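You operate a simulated robot arm through the tools that you are given. There is no shell and no other tool. Be economical: measure what you need, move in short steps, check, and stop when the job is done.

Carry out the task below with a simulated two-armed robot. There is one attempt and no reset: what you move stays moved.

Task
Fetch the sealed pot with the latest date from the top of the wooden bench and set it on the top of the grey table. Stack the small orange grease pot that says "No. 2" from the top of the wooden bench on top of the small orange grease pot that says "No. 1". Pick up the film roll with the green core from the roll shelf with one hand, pass it to the other hand and put it on the top shelf of the supply rack. Any order will do. Set down upright: sealed pot.

It is judged by the outcome, as a careful person would: the job done as asked, and still so three seconds after it is handed in. It fails if anything else is knocked over, pushed out of place, dropped, spilled or broken.

Robot
Two 7-joint arms with two-finger parallel grippers on one trunk, on a base that drives. Base frame: it is fixed to the floor where the robot stands at the start and does not move with it; the origin is under the middle of the robot, x ahead of it, y to its left, z up. Lengths are in mm, angles in degrees, forces in N, time in s.
The left shoulder is at the start at [60, 189, 1228], the right one opposite. With the tool pointing down near the work surface each hand reaches from about 100 to 560 mm from the robot's upright axis, wherever it stands, measured 20 degrees to its own side. Places, roughly: film roll with the green core [3000, 500, 750]; small orange grease pot [2000, 500, 1000]; top of the grey table [500, 2000, 700]; top shelf of the supply rack [3300, 300, 1500]. Payload 3.43 kg a hand.
The tool frame of a hand sits at the grasp point between the pads (the TCP): z along the fingers, y along the line on which they close. The tips reach 30 mm beyond it. The gripper opens to 94 mm. The fingers are 28 mm wide and 10 mm thick; the gripper's body (50 by 96 mm) begins 55 mm behind the TCP.
Orientation is that of the tool frame in the base frame, as a unit quaternion [w, x, y, z]. With the fingers straight down and closing along the base's y, the tool's x points along the base's -x, its y along +y and its z along -z.

Tools
- The arms move only by the tool apply_moves. It takes "left_deltas", "right_deltas" or both (then of equal length, played together; a hand with none holds still); each is a list of rows, each a list of 7 numbers: the finger opening in mm, from 0 to 94, then the shift along the base's x, y, z in mm, then the turn, a rotation vector about the base's x, y, z in degrees. In form: [[fingers, x, y, z, ax, ay, az], ...]. A call has 1 to 8 rows; each row is the pose to reach, as a shift and turn from the pose commanded when the call began. A row lasts 0.2 s, in which the tool goes at most 50 mm and 8.6 degrees; a call with a longer step from one row to the next is refused whole, and so is a gripper value outside its range. Where a pose cannot be reached the arm comes as near as it can. A force on the tool above 40 N (or 10 N above the force at the start of the call, whichever is more), or a blocked arm, ends the call early, and 0.2 s more pass. Each finger travels about 153 mm/s and halts on what it meets, pressing with about 42 N; the grip force reading is that of the motor and also rises with nothing between the fingers. The clock runs only during rows and for 0.2 s after the last one: add rows that repeat a pose to give the fingers time. It gives the time, the measured TCP pose, the force on the tool (base axes), the opening and the grip force at its end, in the units of the frame above (readings bear some noise), with the torque about the TCP (base axes, N m) and any sound that the robot's microphone picked up.
- Cameras (640 x 400 px; columns grow to the right, rows downward): "scene" is now at [6.2, 7.4, 1762.7]; the picture's right is [0.11, -0.99, 0.00], its down [-0.87, -0.10, -0.48] and it looks along [0.48, 0.06, -0.88] (base axes); focal length 252 px, centre (320, 200). "left" rides on the left gripper at [76, -14, -102] in its tool frame; the picture's right is [0.18, 0.98, 0.00], its down [-0.75, 0.14, -0.64] and it looks along [-0.63, 0.12, 0.77] (tool axes); focal length 243 px, centre (320, 200). "right" rides on the right gripper at [76, 14, -103] in its tool frame; the picture's right is [-0.18, 0.98, 0.00], its down [-0.75, -0.14, -0.64] and it looks along [-0.63, -0.12, 0.77] (tool axes); focal length 243 px, centre (320, 200). There is no depth. A picture from a camera that has moved, and an enlarged one, comes with that camera's place and axes in the base frame and with its lens.
- get_image(camera): a new picture of that camera. The clock stands still meanwhile.
- move_column(by): slides the trunk up (or, below 0, down) by that many mm; the arms and the scene camera ride with it, the base frame stays. It gives what a move gives, with no picture.
- roll_base(legs): drives the robot by 1 to 6 legs, each [ahead, left, turn to the left] in mm, mm and degrees, along the robot's own axes; the way and the turn of a leg run together, so that a leg with both is an arc; at most 1500 mm and 180 degrees a leg. The arms and the cameras ride along, it lands a little off, and it stops where it bumps. It gives what a move gives.
- turn_head(pan, tilt): turns the head with the scene camera to pan (to the left, within 86 degrees either way) and tilt (down, from -29 to 69), counted from straight ahead of the robot. It gives what a move gives.
- zoom(camera, box): a new picture of the part [left, top, right, bottom] of that camera's present view, enlarged. The clock stands still meanwhile.
- close_job(): hands the job in; it is judged then, once.

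Work in short steps. Places have to be worked out from the pictures, the camera data and where the tool is seen: move nearer, look again, correct. Check each grasp and each placing, and mend what went wrong. You have 165 turns and 118 pictures in all, those below and enlarged ones among them. Open the grippers and draw the arms clear of the work before you hand the job in, unless the task says otherwise; then end with one line.

The tools are called after ">>>" as a command line: name --argument value ..., lists and objects as JSON in quotes. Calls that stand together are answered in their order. apply_moves: Moves the arms, as the interface text tells. Its arguments: {"type":"object","properties":{"left_deltas":{"type":"array"},"right_deltas":{"type":"array"}},"required":[]} The other tools are called the same way: move_column (by) slides the trunk up or down; roll_base (legs) drives the base; turn_head (pan, tilt) turns the head that bears the scene camera; get_image (camera) takes a picture; zoom (camera, box) takes an enlarged picture of a part of a camera's view; close_job () hands the job in.

At the start:

```text
time: 0.0
left_position: [385.4, 359.5, 1105.2]
left_tool_rot: [0.001, 0.0, 1.0, 0.001]
left_contact_force: [-0.1, -0.4, -0.3]
left_wrist_torque: [-0.03, 0.02, -0.03]
left_grip_width: 93.9
left_grip_force: 0.1
right_position: [286.0, -7.7, 1138.8]
right_tool_rot: [-0.001, 0.001, 1.0, -0.001]
right_contact_force: [-1.3, 0.8, 0.2]
right_wrist_torque: [0.02, 0.01, -0.01]
right_grip_width: 93.8
right_grip_force: 0.1
trunk travel left (down, up): [-900.0, 90.0]
robot x, y, heading: [-0.7, 1.7, -0.0]
head pan, tilt: [6.6, 61.4]
```

scene: 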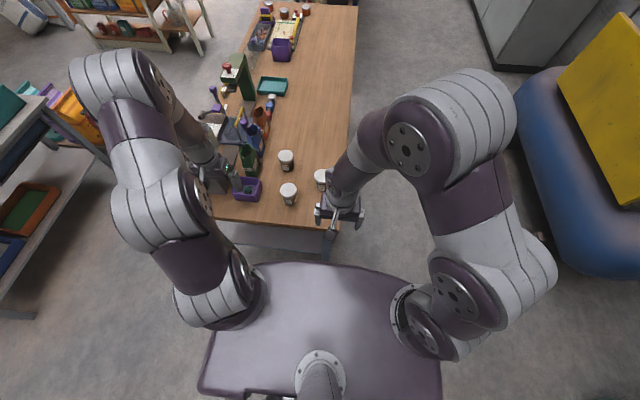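
right: 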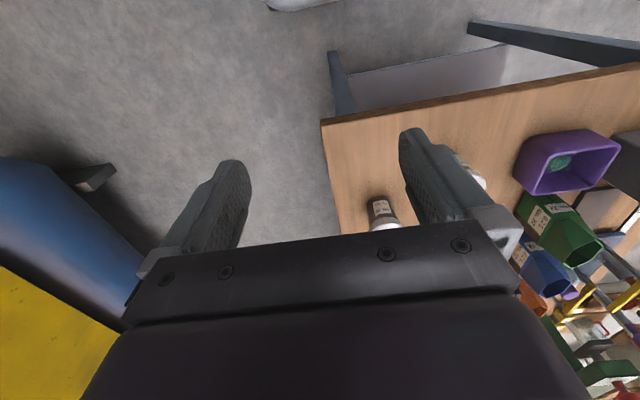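
left: 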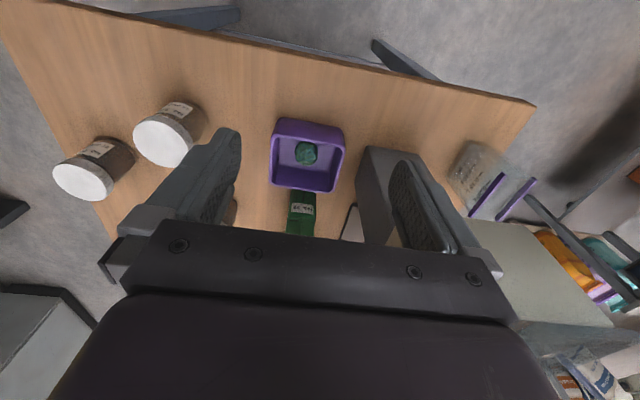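

The three white-lidded pots stand at the near end of the bench with labels facing me. I zoom in to read the dates.

>>> zoom --camera "left" --box '[40, 80, 220, 220]'

>>> zoom --camera "scene" --box '[220, 130, 350, 220]'

>>> zoom --camera "right" --box '[340, 140, 500, 250]'

```text
2.86 times, centred on (130, 150) of left
camera zoom: at [312.2, 345.8, 1206.7], right [-0.18, 0.98, 0.0], down [0.75, 0.14, 0.64], along [0.63, 0.12, -0.77], focal length 693 px, centre (863, 343)
```

zoom: 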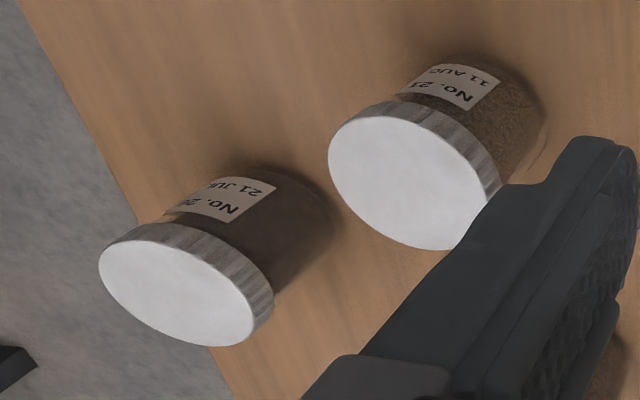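

```text
4.44 times, centred on (285, 175) of scene
camera zoom: at [6.2, 7.4, 1762.7], right [0.11, -0.99, 0.0], down [-0.87, -0.1, -0.48], along [0.48, 0.06, -0.88], focal length 1120 px, centre (476, 311)
```

zoom: 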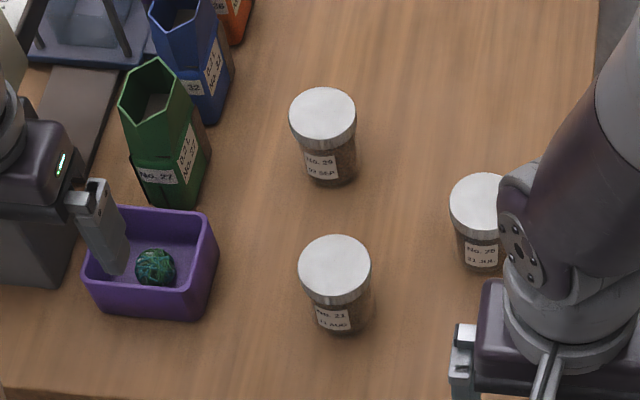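

```text
3.64 times, centred on (420, 195) of right
camera zoom: at [208.7, 4.3, 1241.5], right [0.18, 0.98, 0.0], down [0.75, -0.14, 0.64], along [0.63, -0.12, -0.77], focal length 882 px, centre (-44, 218)
```

zoom: 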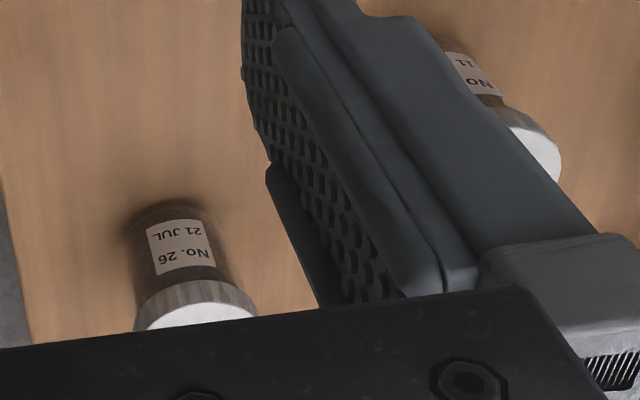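

Pots: 21 JUL, 11 AUG and one that seems to be SEP. I check that one closely and look at the far end of the bench for any other pot.

>>> zoom --camera "scene" --box '[272, 145, 304, 170]'

>>> zoom --camera "scene" --box '[195, 0, 345, 120]'

```text
16.00 times, centred on (288, 158) of scene
camera zoom: at [6.2, 7.4, 1762.7], right [0.11, -0.99, 0.0], down [-0.87, -0.1, -0.48], along [0.48, 0.06, -0.88], focal length 4030 px, centre (832, 880)
```

zoom: 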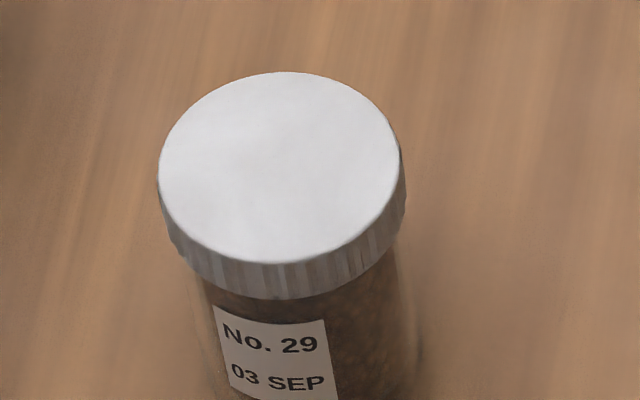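

```text
3.33 times, centred on (270, 60) of scene
camera zoom: at [6.2, 7.4, 1762.7], right [0.11, -0.99, 0.0], down [-0.87, -0.1, -0.48], along [0.48, 0.06, -0.88], focal length 840 px, centre (487, 667)
```

zoom: 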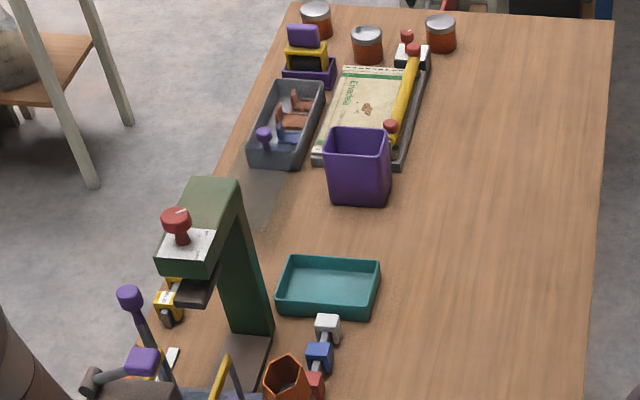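

SEP pot (No. 29, 03 SEP) is the latest. Triangulating puts lid tops at z≈940 and that pot near (643, 227). Now I look around to learn the surroundings.

>>> turn_head --pan 0 --tilt 25

>>> get_image --camera "scene"

>>> turn_head --pan 75 --tilt 35

>>> get_image --camera "scene"

>>> turn_head --pan -60 --tilt 40

>>> get_image --camera "scene"

>>> turn_head --pan 0 --tilt 69

>>> get_image --camera "scene"

```text
time: 1.0
left_position: [386.8, 359.9, 1106.3]
left_tool_rot: [0.0, 0.0, 1.0, 0.0]
left_contact_force: [-0.1, 0.3, 0.2]
left_wrist_torque: [-0.02, -0.04, 0.01]
left_grip_width: 94.5
left_grip_force: 0.1
right_position: [286.4, -8.4, 1139.7]
right_tool_rot: [0.0, 0.0, 1.0, 0.0]
right_contact_force: [-0.6, -0.3, -0.4]
right_wrist_torque: [0.03, -0.01, 0.01]
right_grip_width: 93.9
right_grip_force: 0.0
trunk travel left (down, up): [-900.0, 90.0]
robot x, y, heading: [-1.0, 3.8, 0.2]
head pan, tilt: [0.0, 25.0]
```

```text
109 pictures are left
camera scene: at [33.7, -0.1, 1814.2], right [0.0, -1.0, 0.0], down [-0.42, 0.0, -0.91], along [0.91, 0.0, -0.42], focal length 252 px, centre (320, 200)
```

scene: 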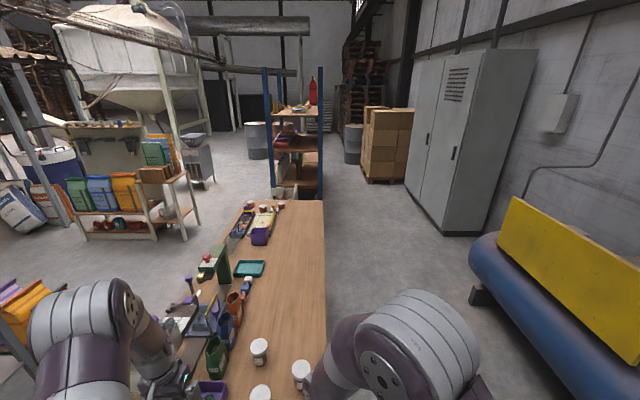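

```text
time: 2.5
left_position: [386.0, 360.0, 1104.7]
left_tool_rot: [0.0, 0.0, 1.0, -0.001]
left_contact_force: [-0.3, 0.2, 0.8]
left_wrist_torque: [0.01, 0.04, -0.01]
left_grip_width: 93.8
left_grip_force: 0.0
right_position: [285.1, -8.4, 1137.8]
right_tool_rot: [0.0, 0.0, 1.0, 0.0]
right_contact_force: [-0.2, 0.6, 0.1]
right_wrist_torque: [0.02, 0.01, -0.04]
right_grip_width: 94.1
right_grip_force: 0.1
trunk travel left (down, up): [-900.0, 90.0]
robot x, y, heading: [1.4, -2.8, 0.2]
head pan, tilt: [75.0, 35.0]
```

```text
108 pictures are left
camera scene: at [-35.6, 85.0, 1798.6], right [0.97, -0.26, 0.0], down [-0.15, -0.55, -0.82], along [0.21, 0.79, -0.57], focal length 252 px, centre (320, 200)
```

scene: 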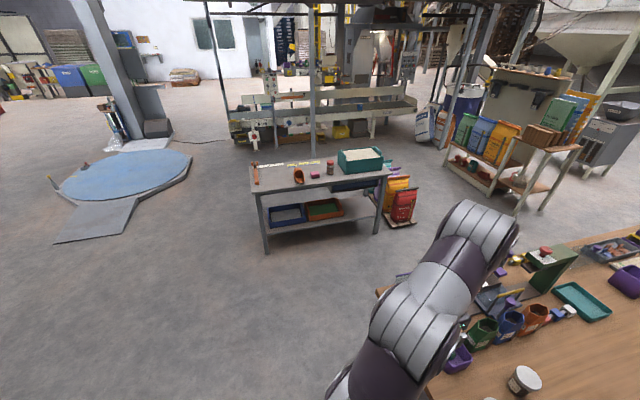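

```text
time: 4.7
left_position: [387.0, 360.6, 1105.3]
left_tool_rot: [0.0, 0.0, 1.0, 0.0]
left_contact_force: [-0.4, 0.1, 0.3]
left_wrist_torque: [-0.03, 0.0, -0.01]
left_grip_width: 94.0
left_grip_force: 0.0
right_position: [286.2, -8.8, 1138.8]
right_tool_rot: [0.0, 0.001, 1.0, 0.001]
right_contact_force: [0.4, 0.5, 0.3]
right_wrist_torque: [-0.04, -0.01, 0.0]
right_grip_width: 93.9
right_grip_force: 0.0
trunk travel left (down, up): [-900.0, 90.0]
robot x, y, heading: [-0.5, -1.8, 0.0]
head pan, tilt: [-60.0, 40.0]
```

```text
107 pictures are left
camera scene: at [-15.9, -73.7, 1791.0], right [-0.87, -0.5, 0.0], down [-0.32, 0.56, -0.77], along [0.38, -0.66, -0.64], focal length 252 px, centre (320, 200)
```

scene: 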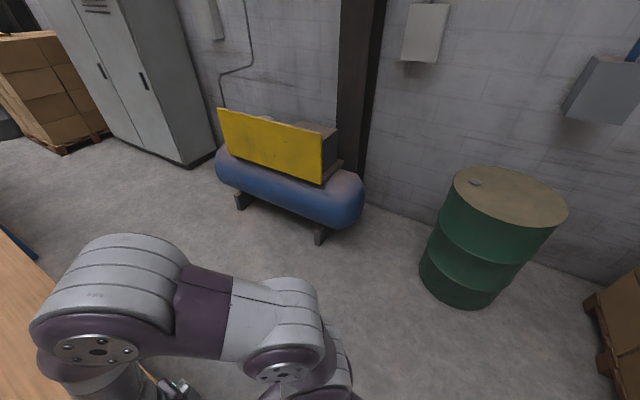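

```text
time: 6.0
left_position: [386.9, 359.2, 1105.7]
left_tool_rot: [0.0, 0.0, 1.0, 0.0]
left_contact_force: [-0.2, 0.2, 0.0]
left_wrist_torque: [-0.01, 0.0, 0.0]
left_grip_width: 94.0
left_grip_force: 0.0
right_position: [285.4, -8.5, 1138.0]
right_tool_rot: [0.0, 0.0, 1.0, 0.0]
right_contact_force: [0.9, 0.5, -0.7]
right_wrist_torque: [-0.02, 0.01, -0.01]
right_grip_width: 93.9
right_grip_force: 0.1
trunk travel left (down, up): [-900.0, 90.0]
robot x, y, heading: [-0.8, -4.1, -0.1]
head pan, tilt: [0.0, 68.8]
```

```text
106 pictures are left
camera scene: at [-2.5, -0.2, 1754.9], right [0.0, -1.0, 0.0], down [-0.93, 0.0, -0.36], along [0.36, 0.0, -0.93], focal length 252 px, centre (320, 200)
```

scene: 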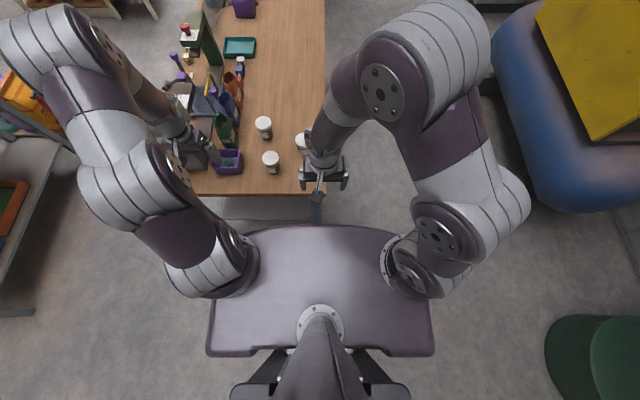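

The robot's body is small in plan, and the bench's near edge is at x≈380. I move the left hand over to y≈227 in line with the SEP pot, then drive ahead 150 mm.

>>> apply_moves --left_deltas '[[94, 0, -45, 0, 0, 0, 0], [94, 0, -90, 0, 0, 0, 0], [94, 0, -132, 0, 0, 0, 0]]'

>>> roll_base --legs '[[150, 0, 0]]'

>>> get_image --camera "left"

>>> get_image --camera "scene"

```text
time: 6.8
left_position: [388.6, 225.6, 1105.7]
left_tool_rot: [0.001, 0.0, 1.0, 0.0]
left_contact_force: [0.0, 0.0, 0.0]
left_wrist_torque: [-0.01, 0.0, -0.02]
left_grip_width: 94.3
left_grip_force: 0.1
right_position: [285.8, -10.7, 1138.1]
right_tool_rot: [0.001, 0.0, 1.0, 0.0]
right_contact_force: [-0.6, -0.4, 0.5]
right_wrist_torque: [-0.03, 0.0, 0.02]
right_grip_width: 93.8
right_grip_force: 0.0
trunk travel left (down, up): [-900.0, 90.0]
robot x, y, heading: [-0.6, 3.7, 0.1]
head pan, tilt: [0.0, 68.8]
```

```text
time: 8.1
left_position: [535.4, 228.0, 1106.2]
left_tool_rot: [0.001, -0.002, 1.0, -0.001]
left_contact_force: [-1.3, -0.1, 0.1]
left_wrist_torque: [-0.01, -0.03, -0.04]
left_grip_width: 94.0
left_grip_force: 0.1
right_position: [431.0, -7.2, 1138.1]
right_tool_rot: [0.001, -0.002, 1.0, 0.0]
right_contact_force: [0.0, -0.2, -1.4]
right_wrist_torque: [0.05, 0.0, 0.02]
right_grip_width: 94.2
right_grip_force: 0.1
trunk travel left (down, up): [-900.0, 90.0]
robot x, y, heading: [143.5, 5.1, 0.2]
head pan, tilt: [0.0, 68.8]
```

```text
105 pictures are left
camera left: at [460.4, 213.3, 1208.8], right [-0.19, 0.98, 0.0], down [0.75, 0.14, 0.64], along [0.63, 0.12, -0.77], focal length 243 px, centre (320, 200)
```

left: 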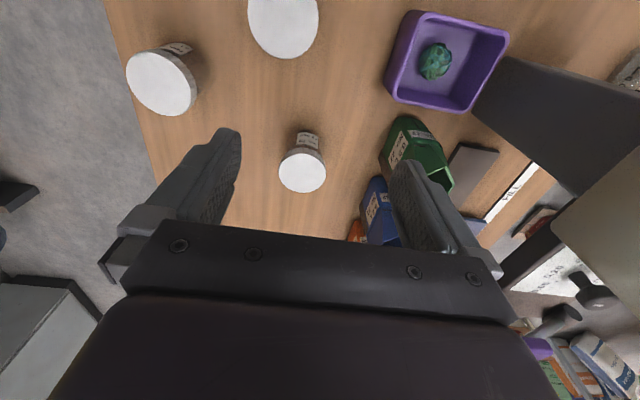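

```text
104 pictures are left
camera scene: at [142.4, 0.1, 1754.9], right [0.0, -1.0, 0.0], down [-0.93, 0.0, -0.36], along [0.36, 0.0, -0.93], focal length 252 px, centre (320, 200)
```

scene: 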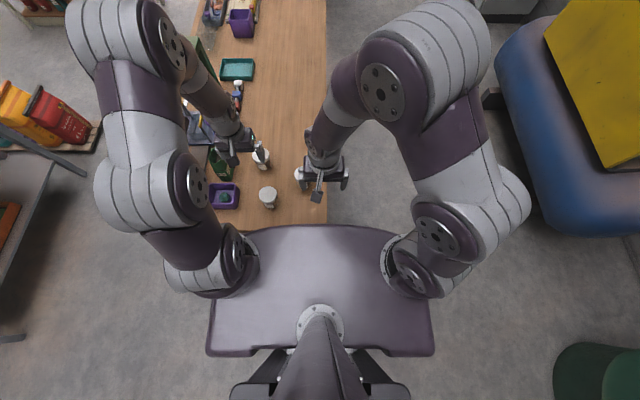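

The new view puts the SEP pot's lid at about (638, 222). I move above it and down part-way, then check.

>>> apply_moves --left_deltas '[[94, 45, -2, 0, 0, 0, 0], [94, 90, -5, 0, 0, 0, 0], [94, 103, -6, -20, 0, 0, 0], [94, 103, -6, -60, 0, 0, 0], [94, 103, -6, -100, 0, 0, 0]]'

>>> get_image --camera "left"

```text
time: 9.3
left_position: [640.1, 218.5, 1004.8]
left_tool_rot: [-0.001, -0.002, 1.0, 0.001]
left_contact_force: [0.2, 0.2, 0.4]
left_wrist_torque: [-0.01, 0.03, 0.01]
left_grip_width: 93.9
left_grip_force: 0.0
right_position: [435.0, -6.6, 1138.3]
right_tool_rot: [-0.002, -0.002, 1.0, 0.0]
right_contact_force: [-0.5, 0.7, -0.3]
right_wrist_torque: [0.02, -0.02, -0.02]
right_grip_width: 93.9
right_grip_force: 0.1
trunk travel left (down, up): [-900.0, 90.0]
robot x, y, heading: [148.4, 0.6, 0.5]
head pan, tilt: [0.0, 68.8]
```

```text
103 pictures are left
camera left: at [566.3, 203.2, 1106.3], right [-0.19, 0.98, 0.0], down [0.75, 0.14, 0.64], along [0.63, 0.12, -0.77], focal length 243 px, centre (320, 200)
```

left: 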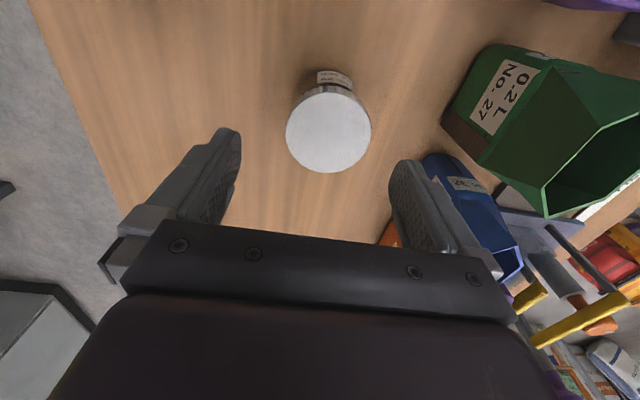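

The lid centre is at (635, 223); I correct by (-4, +4) and descend so the pads take lid and upper body, then close.

>>> apply_moves --left_deltas '[[94, -4, 4, -35, 0, 0, 0], [94, -4, 4, -70, 0, 0, 0], [94, -4, 4, -97, 0, 0, 0], [94, -4, 4, -97, 0, 0, 0], [50, -4, 4, -97, 0, 0, 0], [40, -4, 4, -97, 0, 0, 0], [40, -4, 4, -97, 0, 0, 0]]'

>>> get_image --camera "left"

```text
time: 10.9
left_position: [636.3, 223.0, 910.8]
left_tool_rot: [0.0, -0.001, 1.0, -0.001]
left_contact_force: [0.2, 0.0, 0.2]
left_wrist_torque: [0.0, -0.03, -0.01]
left_grip_width: 62.3
left_grip_force: 42.2
right_position: [433.5, -8.0, 1137.7]
right_tool_rot: [0.0, -0.001, 1.0, 0.0]
right_contact_force: [0.4, 0.1, 0.3]
right_wrist_torque: [0.01, -0.02, 0.02]
right_grip_width: 93.9
right_grip_force: 0.2
trunk travel left (down, up): [-900.0, 90.0]
robot x, y, heading: [147.6, 1.5, 0.3]
head pan, tilt: [0.0, 68.8]
```

```text
102 pictures are left
camera left: at [561.9, 209.1, 1012.5], right [-0.19, 0.98, 0.0], down [0.75, 0.14, 0.64], along [0.63, 0.12, -0.77], focal length 243 px, centre (320, 200)
```

left: 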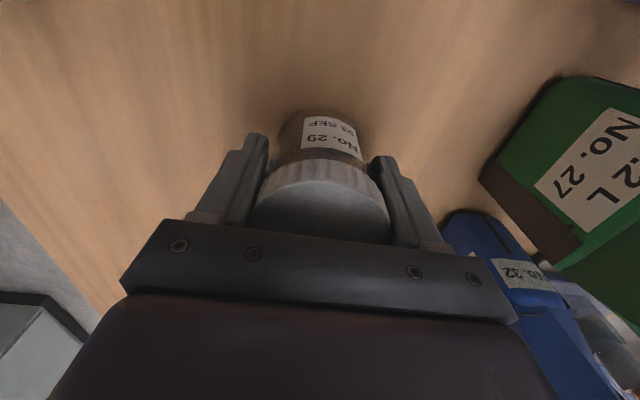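

Grip holds at 62 mm with 42 N. Lift straight up.

>>> apply_moves --left_deltas '[[40, 0, 0, 20, 0, 0, 0], [40, 0, 0, 60, 0, 0, 0], [40, 0, 0, 105, 0, 0, 0], [40, 0, 0, 150, 0, 0, 0], [40, 0, 0, 190, 0, 0, 0]]'

>>> get_image --camera "left"

>>> get_image --camera "right"

```text
time: 12.1
left_position: [631.8, 223.3, 1101.9]
left_tool_rot: [0.0, -0.002, 1.0, 0.001]
left_contact_force: [-0.6, -0.4, -1.1]
left_wrist_torque: [0.0, 0.0, -0.01]
left_grip_width: 62.4
left_grip_force: 42.2
right_position: [433.0, -7.6, 1138.2]
right_tool_rot: [-0.001, -0.002, 1.0, 0.0]
right_contact_force: [0.3, 0.8, 0.1]
right_wrist_torque: [-0.03, 0.01, -0.02]
right_grip_width: 93.9
right_grip_force: 0.1
trunk travel left (down, up): [-900.0, 90.0]
robot x, y, heading: [148.9, 2.0, 0.3]
head pan, tilt: [0.0, 68.8]
```

```text
101 pictures are left
camera left: at [557.3, 209.4, 1204.6], right [-0.19, 0.98, 0.0], down [0.75, 0.14, 0.64], along [0.63, 0.12, -0.77], focal length 243 px, centre (320, 200)
```

left: 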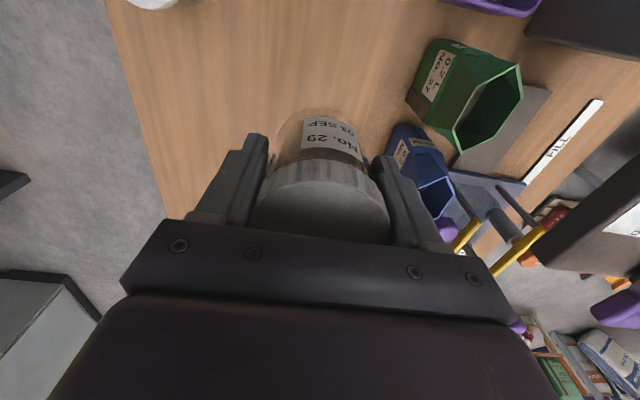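

```text
100 pictures are left
camera right: at [355.8, 4.8, 1241.6], right [0.18, 0.98, 0.0], down [0.75, -0.14, 0.64], along [0.63, -0.12, -0.77], focal length 243 px, centre (320, 200)
```

right: 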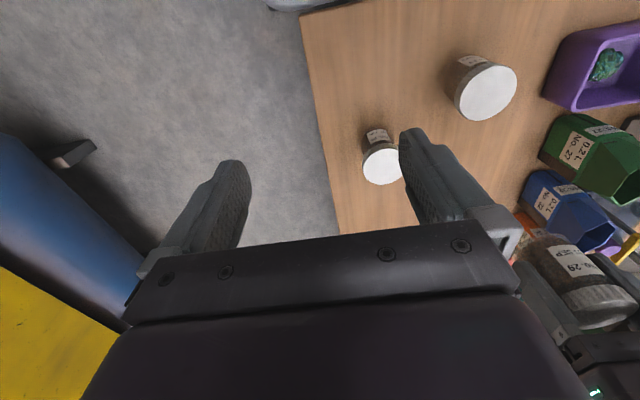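

The pot is held upright with a clear grip. Now I back off and turn left towards the grey table.

>>> roll_base --legs '[[-330, 0, 0], [0, 0, 90], [900, 0, 0]]'

>>> turn_head --pan 0 --tilt 45

>>> get_image --camera "scene"

```text
time: 22.4
left_position: [-416.4, 1364.2, 1102.0]
left_tool_rot: [0.0, 0.708, -0.706, 0.001]
left_contact_force: [0.1, -0.2, -1.1]
left_wrist_torque: [0.0, 0.0, 0.03]
left_grip_width: 61.8
left_grip_force: 41.8
right_position: [-186.0, 1165.3, 1137.2]
right_tool_rot: [-0.001, 0.708, -0.706, 0.0]
right_contact_force: [-0.1, 0.1, -0.1]
right_wrist_torque: [0.01, 0.01, -0.02]
right_grip_width: 94.0
right_grip_force: 0.0
trunk travel left (down, up): [-900.0, 90.0]
robot x, y, heading: [-190.1, 879.4, 90.3]
head pan, tilt: [0.0, 68.8]
```

```text
time: 23.3
left_position: [-417.2, 1364.8, 1101.4]
left_tool_rot: [0.001, 0.709, -0.705, 0.0]
left_contact_force: [0.1, -0.3, -0.3]
left_wrist_torque: [0.02, -0.03, -0.02]
left_grip_width: 62.0
left_grip_force: 42.4
right_position: [-185.1, 1166.5, 1138.1]
right_tool_rot: [0.0, 0.708, -0.706, 0.0]
right_contact_force: [-0.5, -0.9, 0.1]
right_wrist_torque: [0.01, -0.01, 0.0]
right_grip_width: 93.9
right_grip_force: 0.1
trunk travel left (down, up): [-900.0, 90.0]
robot x, y, heading: [-196.4, 879.9, 90.0]
head pan, tilt: [0.0, 45.0]
```

```text
99 pictures are left
camera scene: at [-191.8, 902.1, 1783.7], right [1.0, 0.0, 0.0], down [0.0, -0.71, -0.71], along [0.0, 0.71, -0.71], focal length 252 px, centre (320, 200)
```

scene: 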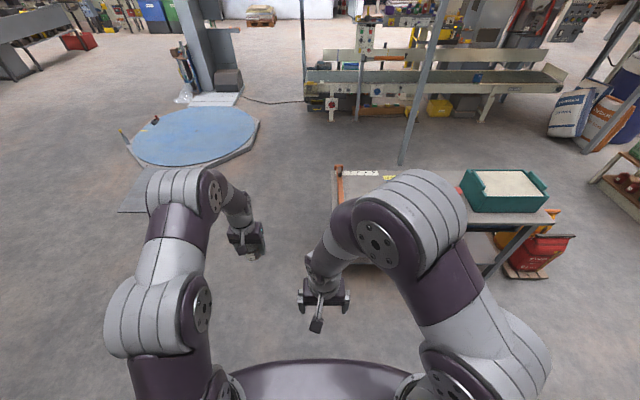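

The table lies ahead to the right. I drive 250 ahead and 500 to the right, then look down on the table.

>>> roll_base --legs '[[250, 0, 0], [0, -500, 0]]'

>>> turn_head --pan 5 --tilt 45

>>> get_image --camera "scene"

>>> get_image --camera "right"

```text
time: 27.6
left_position: [69.3, 1616.0, 1101.6]
left_tool_rot: [0.0, -0.703, 0.711, 0.0]
left_contact_force: [-0.3, 0.2, -1.0]
left_wrist_torque: [-0.01, 0.02, 0.02]
left_grip_width: 62.1
left_grip_force: 42.1
right_position: [298.5, 1414.6, 1137.7]
right_tool_rot: [0.001, -0.703, 0.711, -0.001]
right_contact_force: [-0.8, -0.1, -0.3]
right_wrist_torque: [0.0, 0.01, 0.02]
right_grip_width: 94.1
right_grip_force: 0.0
trunk travel left (down, up): [-900.0, 90.0]
robot x, y, heading: [286.2, 1126.7, 89.4]
head pan, tilt: [0.0, 45.0]
```

```text
time: 28.2
left_position: [70.6, 1616.3, 1101.5]
left_tool_rot: [0.001, -0.703, 0.711, 0.0]
left_contact_force: [0.9, 0.0, -0.4]
left_wrist_torque: [0.03, -0.01, -0.01]
left_grip_width: 61.7
left_grip_force: 41.9
right_position: [299.7, 1414.6, 1137.9]
right_tool_rot: [0.001, -0.704, 0.711, 0.0]
right_contact_force: [-0.3, 0.0, 0.0]
right_wrist_torque: [0.0, 0.02, -0.01]
right_grip_width: 93.7
right_grip_force: 0.1
trunk travel left (down, up): [-900.0, 90.0]
robot x, y, heading: [287.9, 1125.7, 89.4]
head pan, tilt: [5.0, 45.0]
```

```text
98 pictures are left
camera scene: at [282.6, 1150.0, 1783.7], right [1.0, 0.08, 0.0], down [0.05, -0.71, -0.71], along [-0.05, 0.7, -0.71], focal length 252 px, centre (320, 200)
```

scene: 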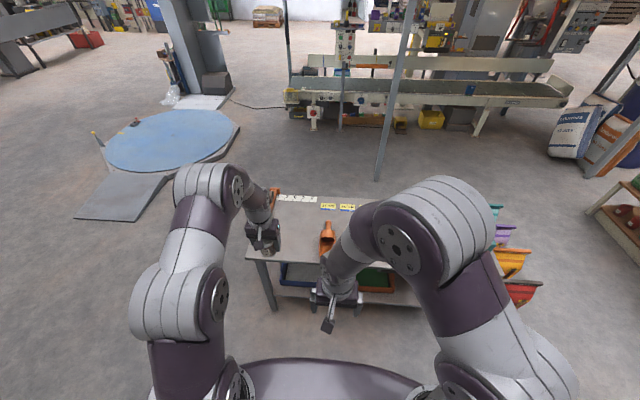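

```text
97 pictures are left
camera right: at [284.3, 1337.3, 1241.5], right [-0.98, 0.19, 0.0], down [0.15, 0.75, 0.64], along [0.12, 0.63, -0.77], focal length 243 px, centre (320, 200)
```

right: 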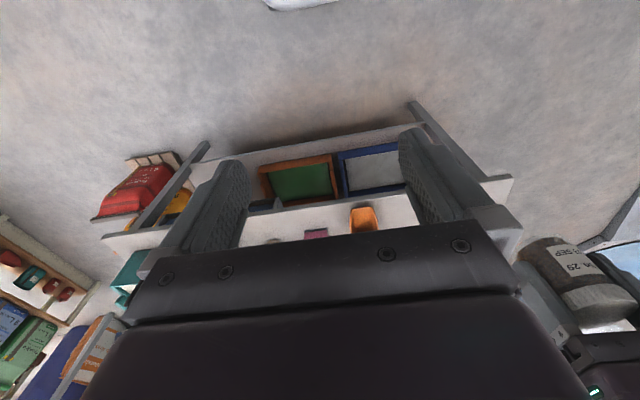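

The table's front edge is at y≈1750, with left corner x≈-100 and top z≈700–770. I drive ahead 270 so the pot hangs over the free area left of the orange funnel.

>>> roll_base --legs '[[270, 0, 0]]'

>>> get_image --camera "left"

>>> turn_head --pan 5 --tilt 60

>>> get_image --camera "scene"

```text
time: 30.2
left_position: [72.7, 1886.8, 1102.8]
left_tool_rot: [0.001, -0.704, 0.71, 0.0]
left_contact_force: [-0.2, -1.0, -1.0]
left_wrist_torque: [-0.01, 0.01, 0.01]
left_grip_width: 62.4
left_grip_force: 41.5
right_position: [302.0, 1683.8, 1138.3]
right_tool_rot: [0.0, -0.704, 0.71, 0.001]
right_contact_force: [0.0, -0.7, 0.2]
right_wrist_torque: [0.01, 0.02, -0.04]
right_grip_width: 93.7
right_grip_force: 0.0
trunk travel left (down, up): [-900.0, 90.0]
robot x, y, heading: [290.0, 1403.4, 89.5]
head pan, tilt: [5.0, 45.0]
```

```text
96 pictures are left
camera left: at [88.6, 1810.0, 1204.4], right [-0.98, -0.17, 0.0], down [-0.13, 0.75, 0.64], along [-0.11, 0.63, -0.77], focal length 243 px, centre (320, 200)
```

left: 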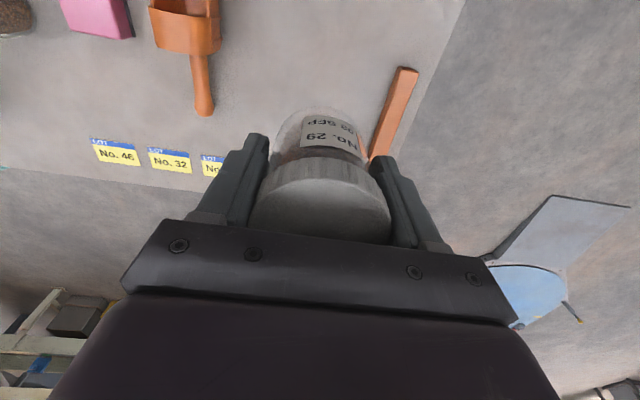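

```text
time: 30.9
left_position: [73.0, 1888.8, 1101.8]
left_tool_rot: [-0.001, -0.704, 0.71, -0.001]
left_contact_force: [-0.2, -0.4, -0.7]
left_wrist_torque: [0.01, 0.0, 0.0]
left_grip_width: 61.8
left_grip_force: 41.9
right_position: [302.6, 1686.1, 1138.0]
right_tool_rot: [-0.001, -0.704, 0.71, -0.001]
right_contact_force: [0.3, 0.0, -0.1]
right_wrist_torque: [0.01, 0.01, -0.01]
right_grip_width: 94.0
right_grip_force: 0.1
trunk travel left (down, up): [-900.0, 90.0]
robot x, y, heading: [292.3, 1402.5, 89.5]
head pan, tilt: [5.0, 60.0]
```

```text
95 pictures are left
camera scene: at [286.1, 1408.0, 1764.3], right [1.0, 0.08, 0.0], down [0.07, -0.86, -0.5], along [-0.04, 0.5, -0.87], focal length 252 px, centre (320, 200)
```

scene: 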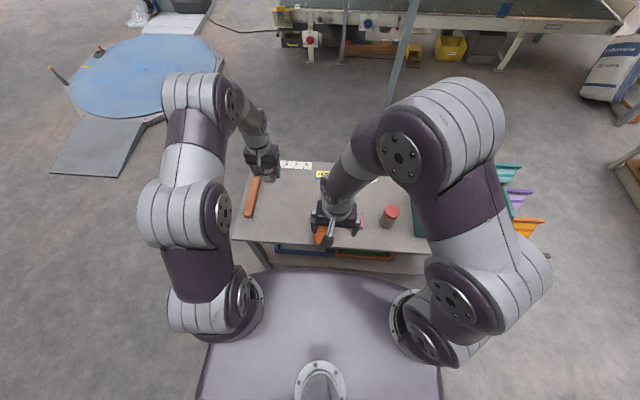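

Below the pot the table is plain and clear (stick at x≈-70, funnel at x≈270, cards at y≥2100). I lower to about 860 and look at the pot from the scene camera.

>>> apply_moves --left_deltas '[[40, 0, 5, -45, 0, 0, 0], [40, 0, 10, -90, 0, 0, 0], [40, 0, 10, -135, 0, 0, 0], [40, 0, 10, -180, 0, 0, 0], [40, 0, 10, -220, 0, 0, 0], [40, 0, 10, -240, 0, 0, 0]]'

>>> zoom --camera "scene" --box '[220, 140, 350, 250]'

>>> get_image --camera "left"

```text
time: 32.3
left_position: [70.9, 1895.3, 864.1]
left_tool_rot: [0.0, -0.704, 0.71, 0.0]
left_contact_force: [0.0, 0.3, -0.2]
left_wrist_torque: [0.01, 0.02, 0.01]
left_grip_width: 61.7
left_grip_force: 42.0
right_position: [302.3, 1685.5, 1138.1]
right_tool_rot: [0.001, -0.704, 0.71, 0.0]
right_contact_force: [-0.1, 0.0, -0.3]
right_wrist_torque: [0.02, 0.0, -0.03]
right_grip_width: 94.2
right_grip_force: 0.0
trunk travel left (down, up): [-900.0, 90.0]
robot x, y, heading: [289.0, 1400.1, 89.8]
head pan, tilt: [5.0, 60.0]
```

```text
3.64 times, centred on (285, 195) of scene
camera zoom: at [286.0, 1406.8, 1764.3], right [1.0, 0.08, 0.0], down [0.07, -0.86, -0.5], along [-0.04, 0.5, -0.87], focal length 916 px, centre (447, 218)
```

zoom: 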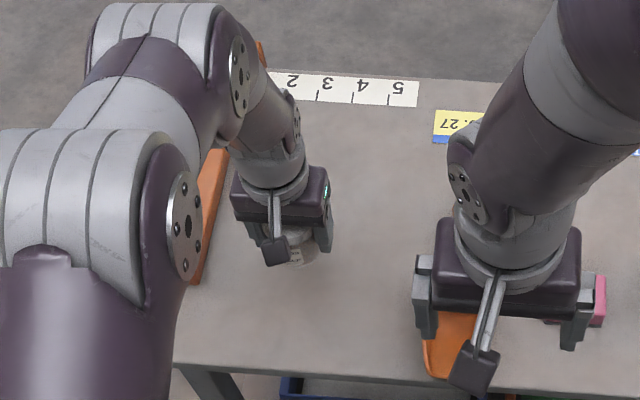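

```text
93 pictures are left
camera left: at [86.9, 1819.4, 964.9], right [-0.98, -0.17, 0.0], down [-0.13, 0.76, 0.64], along [-0.11, 0.63, -0.77], focal length 243 px, centre (320, 200)
```

left: 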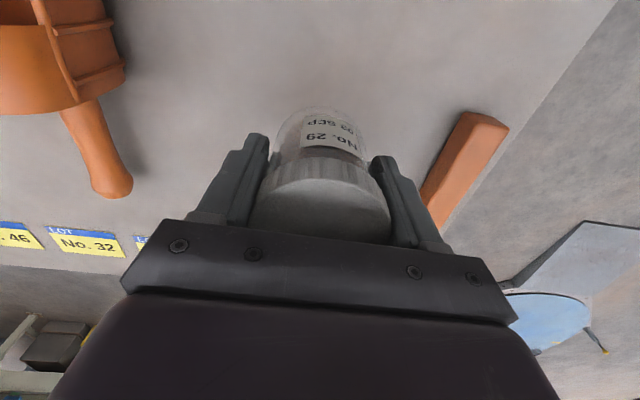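

Parallax on the stick gives its top at z≈736, so the table is ~715. I descend further slowly and stop on contact.

>>> apply_moves --left_deltas '[[40, 0, 0, -30, 0, 0, 0], [40, 0, 0, -50, 0, 0, 0], [40, 0, 0, -58, 0, 0, 0], [40, 0, 0, -66, 0, 0, 0], [40, 0, 0, -74, 0, 0, 0], [40, 0, 0, -82, 0, 0, 0]]'

```text
time: 33.7
left_position: [72.5, 1900.7, 783.2]
left_tool_rot: [0.004, -0.704, 0.71, 0.003]
left_contact_force: [-8.7, 3.9, 35.5]
left_wrist_torque: [0.1, -0.16, 0.02]
left_grip_width: 62.5
left_grip_force: 42.3
right_position: [302.0, 1682.3, 1139.8]
right_tool_rot: [0.001, -0.704, 0.71, 0.001]
right_contact_force: [-0.2, -0.3, 1.0]
right_wrist_torque: [0.0, -0.01, 0.0]
right_grip_width: 93.8
right_grip_force: 0.0
trunk travel left (down, up): [-900.0, 90.0]
robot x, y, heading: [291.1, 1401.4, 89.7]
head pan, tilt: [5.0, 60.0]
```

Contact on the table at TCP z≈784 (35 N). I ease up 1.5 mm, open and lift away.

>>> apply_moves --left_deltas '[[40, 0, 0, 1.5, 0, 0, 0], [62, 0, 0, 1.5, 0, 0, 0], [75, 0, 0, 1.5, 0, 0, 0], [94, 0, 0, 1.5, 0, 0, 0], [94, 0, 0, 1.5, 0, 0, 0], [94, 0, 0, 40, 0, 0, 0], [94, 0, 0, 80, 0, 0, 0], [94, 0, 0, 125, 0, 0, 0]]'

>>> get_image --camera "left"

```text
time: 35.5
left_position: [71.3, 1893.9, 907.0]
left_tool_rot: [0.0, -0.704, 0.71, 0.0]
left_contact_force: [0.2, 0.7, 0.8]
left_wrist_torque: [-0.02, 0.02, -0.01]
left_grip_width: 94.1
left_grip_force: 0.1
right_position: [302.6, 1684.7, 1138.4]
right_tool_rot: [-0.001, -0.704, 0.711, 0.001]
right_contact_force: [-0.4, 0.1, -0.3]
right_wrist_torque: [0.02, 0.02, 0.0]
right_grip_width: 93.8
right_grip_force: 0.1
trunk travel left (down, up): [-900.0, 90.0]
robot x, y, heading: [293.5, 1398.9, 89.3]
head pan, tilt: [5.0, 60.0]
```

```text
92 pictures are left
camera left: at [86.8, 1817.9, 1008.8], right [-0.98, -0.17, 0.0], down [-0.13, 0.76, 0.64], along [-0.11, 0.63, -0.77], focal length 243 px, centre (320, 200)
```

left: 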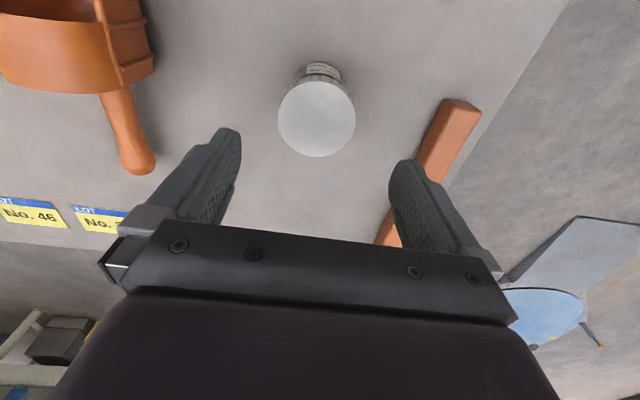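

The pot stands upright on the grey table. I raise and retract the left hand, and then back off and strafe along the bench's left side towards its far end.

>>> apply_moves --left_deltas '[[94, 0, 0, 45, 0, 0, 0], [94, 0, 0, 95, 0, 0, 0], [94, 0, 0, 145, 0, 0, 0], [94, 0, 0, 195, 0, 0, 0], [94, 0, -40, 220, 0, 0, 0], [94, 0, -85, 230, 0, 0, 0], [94, 0, -130, 230, 0, 0, 0]]'

>>> roll_base --legs '[[-250, 0, 0], [0, -1450, 0]]'

>>> turn_head --pan -86 --tilt 35

>>> get_image --camera "scene"

```text
time: 37.1
left_position: [75.7, 1767.4, 1134.0]
left_tool_rot: [0.001, -0.704, 0.71, 0.0]
left_contact_force: [-0.8, -0.4, -0.4]
left_wrist_torque: [0.03, -0.04, 0.0]
left_grip_width: 94.3
left_grip_force: 0.1
right_position: [302.2, 1683.8, 1139.5]
right_tool_rot: [0.0, -0.704, 0.711, 0.0]
right_contact_force: [0.1, -0.6, -0.2]
right_wrist_torque: [-0.01, 0.01, 0.01]
right_grip_width: 94.1
right_grip_force: 0.1
trunk travel left (down, up): [-900.0, 90.0]
robot x, y, heading: [290.1, 1399.5, 89.5]
head pan, tilt: [5.0, 60.0]
```

```text
time: 45.9
left_position: [1537.9, 1488.6, 1133.6]
left_tool_rot: [0.0, -0.701, 0.713, 0.0]
left_contact_force: [1.5, -0.1, -1.3]
left_wrist_torque: [-0.03, -0.01, 0.0]
left_grip_width: 94.1
left_grip_force: 0.0
right_position: [1762.9, 1403.6, 1136.7]
right_tool_rot: [0.0, -0.702, 0.712, 0.0]
right_contact_force: [-0.1, 0.4, 0.6]
right_wrist_torque: [0.07, 0.0, -0.01]
right_grip_width: 94.0
right_grip_force: 0.0
trunk travel left (down, up): [-900.0, 90.0]
robot x, y, heading: [1753.7, 1122.2, 89.0]
head pan, tilt: [5.0, 60.0]
```

```text
time: 47.5
left_position: [1538.6, 1490.1, 1133.0]
left_tool_rot: [0.0, -0.701, 0.713, -0.001]
left_contact_force: [0.3, -0.9, 0.4]
left_wrist_torque: [0.01, 0.01, 0.02]
left_grip_width: 93.9
left_grip_force: 0.1
right_position: [1764.5, 1403.7, 1137.3]
right_tool_rot: [0.0, -0.702, 0.712, 0.0]
right_contact_force: [0.7, 0.7, -0.1]
right_wrist_torque: [-0.01, 0.0, -0.01]
right_grip_width: 94.0
right_grip_force: 0.1
trunk travel left (down, up): [-900.0, 90.0]
robot x, y, heading: [1754.9, 1116.9, 88.8]
head pan, tilt: [-85.9, 35.0]
```

```text
91 pictures are left
camera scene: at [1839.5, 1063.9, 1798.6], right [0.06, -1.0, 0.0], down [-0.57, -0.03, -0.82], along [0.82, 0.05, -0.57], focal length 252 px, centre (320, 200)
```

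scene: 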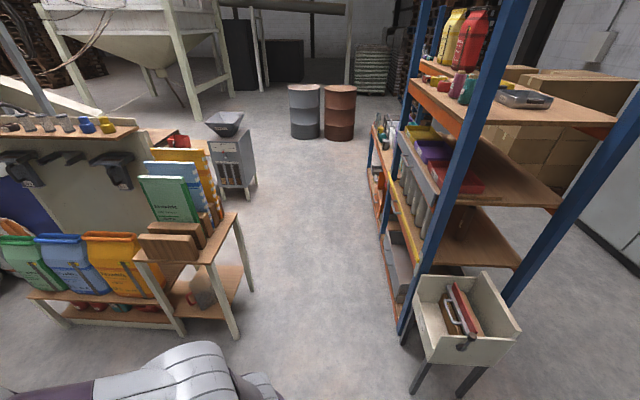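

The rack stands ahead, with what may be the roll shelf on its left side. I zoom in on it and turn to the bench as well.

>>> zoom --camera "scene" --box '[350, 0, 640, 220]'

>>> zoom --camera "scene" --box '[350, 110, 470, 300]'

```text
1.82 times, centred on (495, 110) of scene
camera zoom: at [1839.5, 1063.9, 1798.6], right [0.06, -1.0, 0.0], down [-0.57, -0.03, -0.82], along [0.82, 0.05, -0.57], focal length 458 px, centre (2, 364)
```

zoom: 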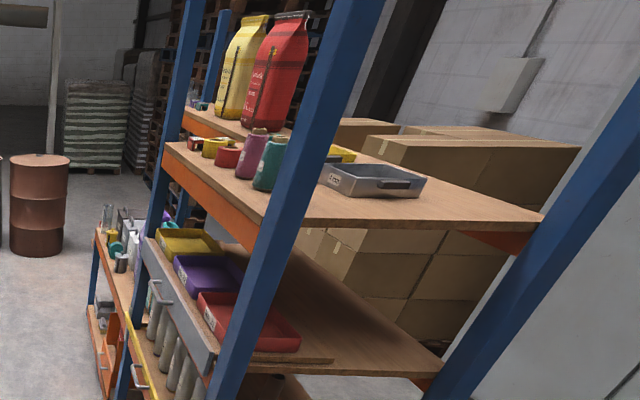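

```text
2.11 times, centred on (410, 205) of scene
camera zoom: at [1839.5, 1063.9, 1798.6], right [0.06, -1.0, 0.0], down [-0.57, -0.03, -0.82], along [0.82, 0.05, -0.57], focal length 530 px, centre (130, 190)
```

zoom: 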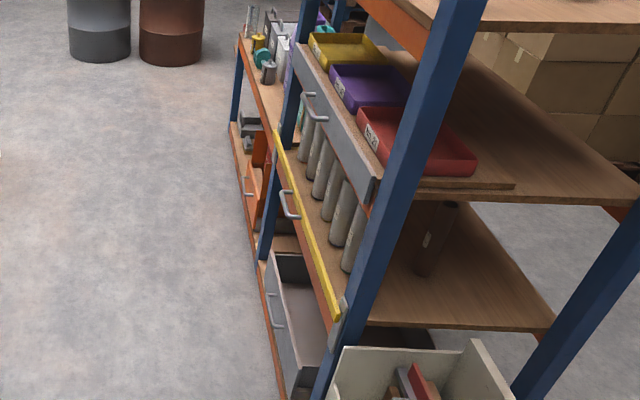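

Film rolls stand upright on a lower shelf of the blue rack, open to the +y side. First the grease pots: I turn around to face the bench (-y) and look.

>>> roll_base --legs '[[0, 0, 90], [0, 0, 90]]'

>>> turn_head --pan 10 --tilt 48

>>> get_image --camera "scene"

```text
time: 55.4
left_position: [1938.8, 736.6, 1133.9]
left_tool_rot: [0.0, 0.735, 0.678, 0.0]
left_contact_force: [0.9, -0.4, -0.6]
left_wrist_torque: [-0.03, 0.0, 0.02]
left_grip_width: 94.4
left_grip_force: 0.1
right_position: [1719.6, 835.0, 1137.9]
right_tool_rot: [0.0, 0.734, 0.679, 0.0]
right_contact_force: [0.1, 0.2, -0.9]
right_wrist_torque: [0.0, 0.02, 0.0]
right_grip_width: 94.0
right_grip_force: 0.0
trunk travel left (down, up): [-900.0, 90.0]
robot x, y, heading: [1753.3, 1117.2, -94.6]
head pan, tilt: [-85.9, 35.0]
```

```text
time: 57.1
left_position: [1938.3, 736.5, 1133.6]
left_tool_rot: [0.0, 0.734, 0.679, 0.0]
left_contact_force: [-0.2, -0.3, 0.7]
left_wrist_torque: [0.0, 0.0, 0.02]
left_grip_width: 94.2
left_grip_force: 0.0
right_position: [1719.4, 834.8, 1138.5]
right_tool_rot: [0.0, 0.735, 0.678, -0.001]
right_contact_force: [0.0, 0.5, 0.2]
right_wrist_torque: [0.0, -0.02, 0.0]
right_grip_width: 94.0
right_grip_force: 0.2
trunk travel left (down, up): [-900.0, 90.0]
robot x, y, heading: [1753.0, 1119.2, -94.7]
head pan, tilt: [10.0, 48.0]
```

```text
88 pictures are left
camera scene: at [1764.9, 1100.1, 1779.6], right [-1.0, -0.09, 0.0], down [-0.07, 0.74, -0.67], along [0.06, -0.67, -0.74], focal length 252 px, centre (320, 200)
```

scene: 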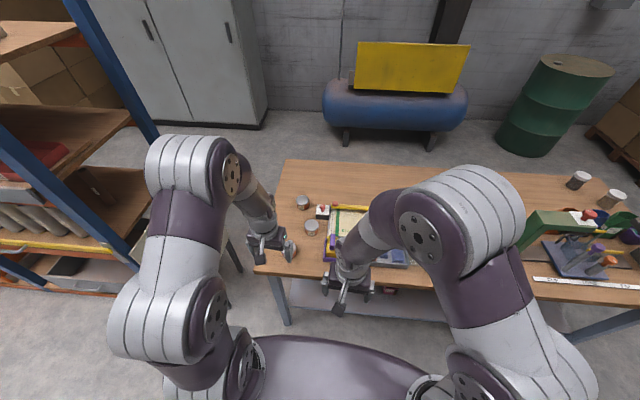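

>>> zoom --camera "scene" --box '[250, 180, 370, 280]'

>>> get_image --camera "left"

```text
4.00 times, centred on (310, 230) of scene
camera zoom: at [1764.9, 1100.1, 1779.6], right [-1.0, -0.09, 0.0], down [-0.07, 0.74, -0.67], along [0.06, -0.67, -0.74], focal length 1008 px, centre (360, 80)
```

zoom: 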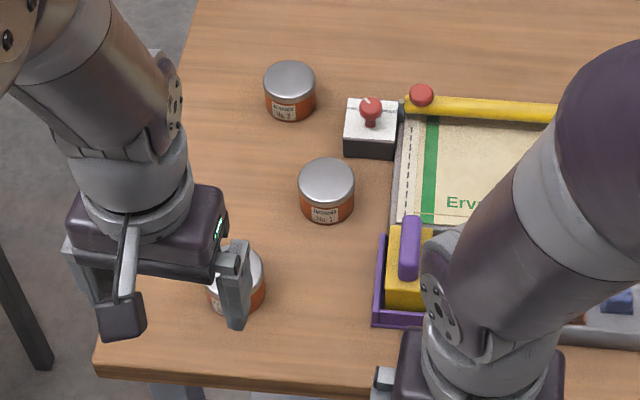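

```text
86 pictures are left
camera left: at [1933.3, 813.5, 1235.6], right [0.99, 0.1, 0.0], down [0.08, -0.76, 0.64], along [0.07, -0.64, -0.77], focal length 243 px, centre (320, 200)
```

left: 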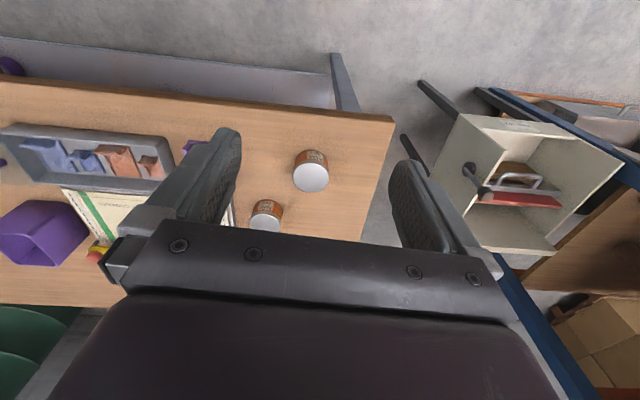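

Labels face me. I zoom to read all three.

>>> zoom --camera "scene" --box '[292, 190, 342, 240]'

>>> zoom --camera "left" --box '[240, 140, 340, 230]'

```text
8.00 times, centred on (317, 215) of scene
camera zoom: at [1764.9, 1100.1, 1779.6], right [-1.0, -0.09, 0.0], down [-0.07, 0.74, -0.67], along [0.06, -0.67, -0.74], focal length 2015 px, centre (344, 80)
```

zoom: 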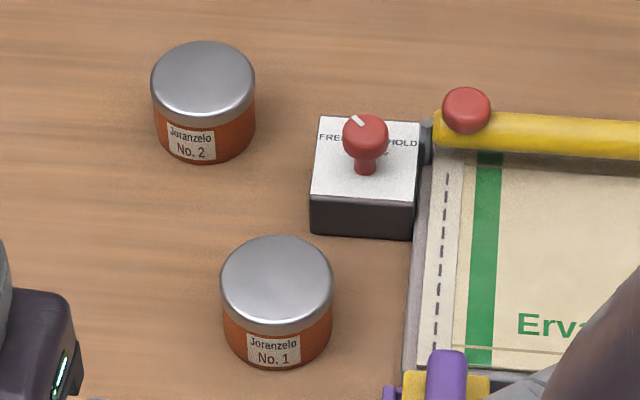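

```text
4.44 times, centred on (290, 185) of left
camera zoom: at [1933.3, 813.5, 1235.6], right [0.99, 0.1, 0.0], down [0.08, -0.76, 0.64], along [0.07, -0.64, -0.77], focal length 1078 px, centre (453, 267)
```

zoom: 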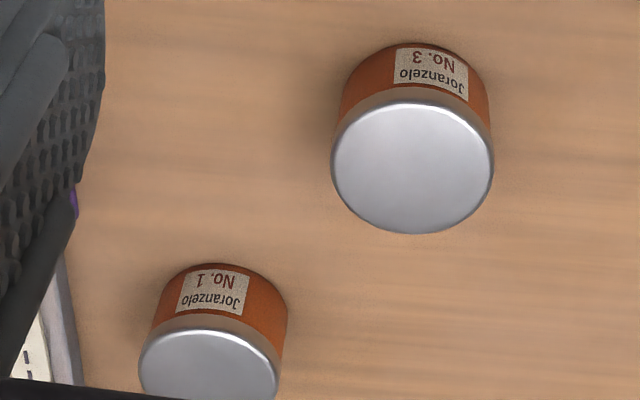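

No. 2 is the far pot at ≈(1922, 300), No. 1 ≈(1861, 446), No. 3 ≈(1944, 569), lids at z≈883. I square up to the bench and drive closer.

>>> roll_base --legs '[[0, 0, 4.6], [245, 50, 0]]'

>>> get_image --camera "left"

>>> turn_head --pan 5 --tilt 60

>>> get_image --camera "scene"

```text
time: 59.4
left_position: [2020.8, 506.2, 1135.2]
left_tool_rot: [0.0, 0.708, 0.707, 0.0]
left_contact_force: [0.9, 1.0, 0.2]
left_wrist_torque: [0.01, -0.02, -0.02]
left_grip_width: 94.1
left_grip_force: 0.0
right_position: [1793.6, 589.1, 1137.3]
right_tool_rot: [0.001, 0.707, 0.708, -0.001]
right_contact_force: [-0.5, -0.1, -0.4]
right_wrist_torque: [0.01, 0.0, -0.03]
right_grip_width: 94.1
right_grip_force: 0.1
trunk travel left (down, up): [-900.0, 90.0]
robot x, y, heading: [1801.7, 872.8, -90.0]
head pan, tilt: [10.0, 48.0]
```

```text
83 pictures are left
camera left: at [2008.0, 583.3, 1236.0], right [0.98, 0.18, 0.0], down [0.14, -0.75, 0.64], along [0.12, -0.63, -0.77], focal length 243 px, centre (320, 200)
```

left: 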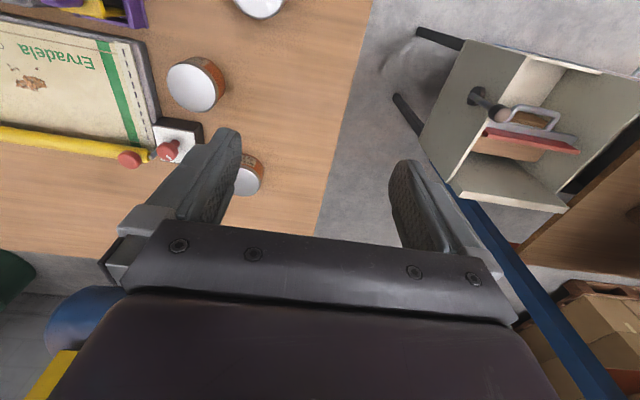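

```text
time: 60.2
left_position: [2020.6, 504.7, 1133.9]
left_tool_rot: [-0.001, 0.707, 0.707, 0.002]
left_contact_force: [-0.9, -0.3, -0.1]
left_wrist_torque: [0.02, -0.03, -0.02]
left_grip_width: 94.1
left_grip_force: 0.1
right_position: [1793.0, 585.2, 1138.6]
right_tool_rot: [0.0, 0.707, 0.708, 0.001]
right_contact_force: [-0.1, -0.3, 0.9]
right_wrist_torque: [0.02, -0.02, 0.01]
right_grip_width: 93.9
right_grip_force: 0.1
trunk travel left (down, up): [-900.0, 90.0]
robot x, y, heading: [1801.9, 872.6, -89.7]
head pan, tilt: [5.0, 60.0]
```

```text
82 pictures are left
camera scene: at [1809.6, 864.1, 1764.3], right [-1.0, -0.09, 0.0], down [-0.08, 0.86, -0.5], along [0.04, -0.5, -0.87], focal length 252 px, centre (320, 200)
```

scene: 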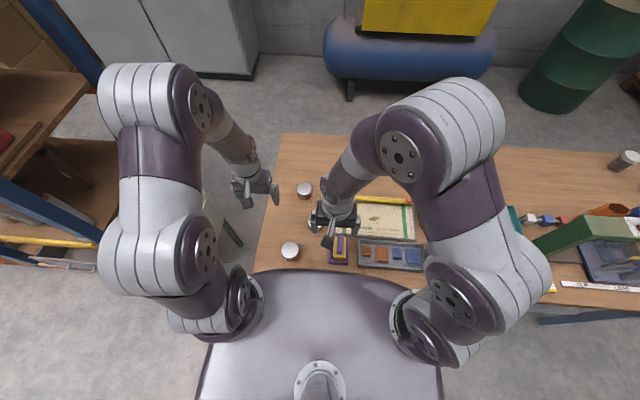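

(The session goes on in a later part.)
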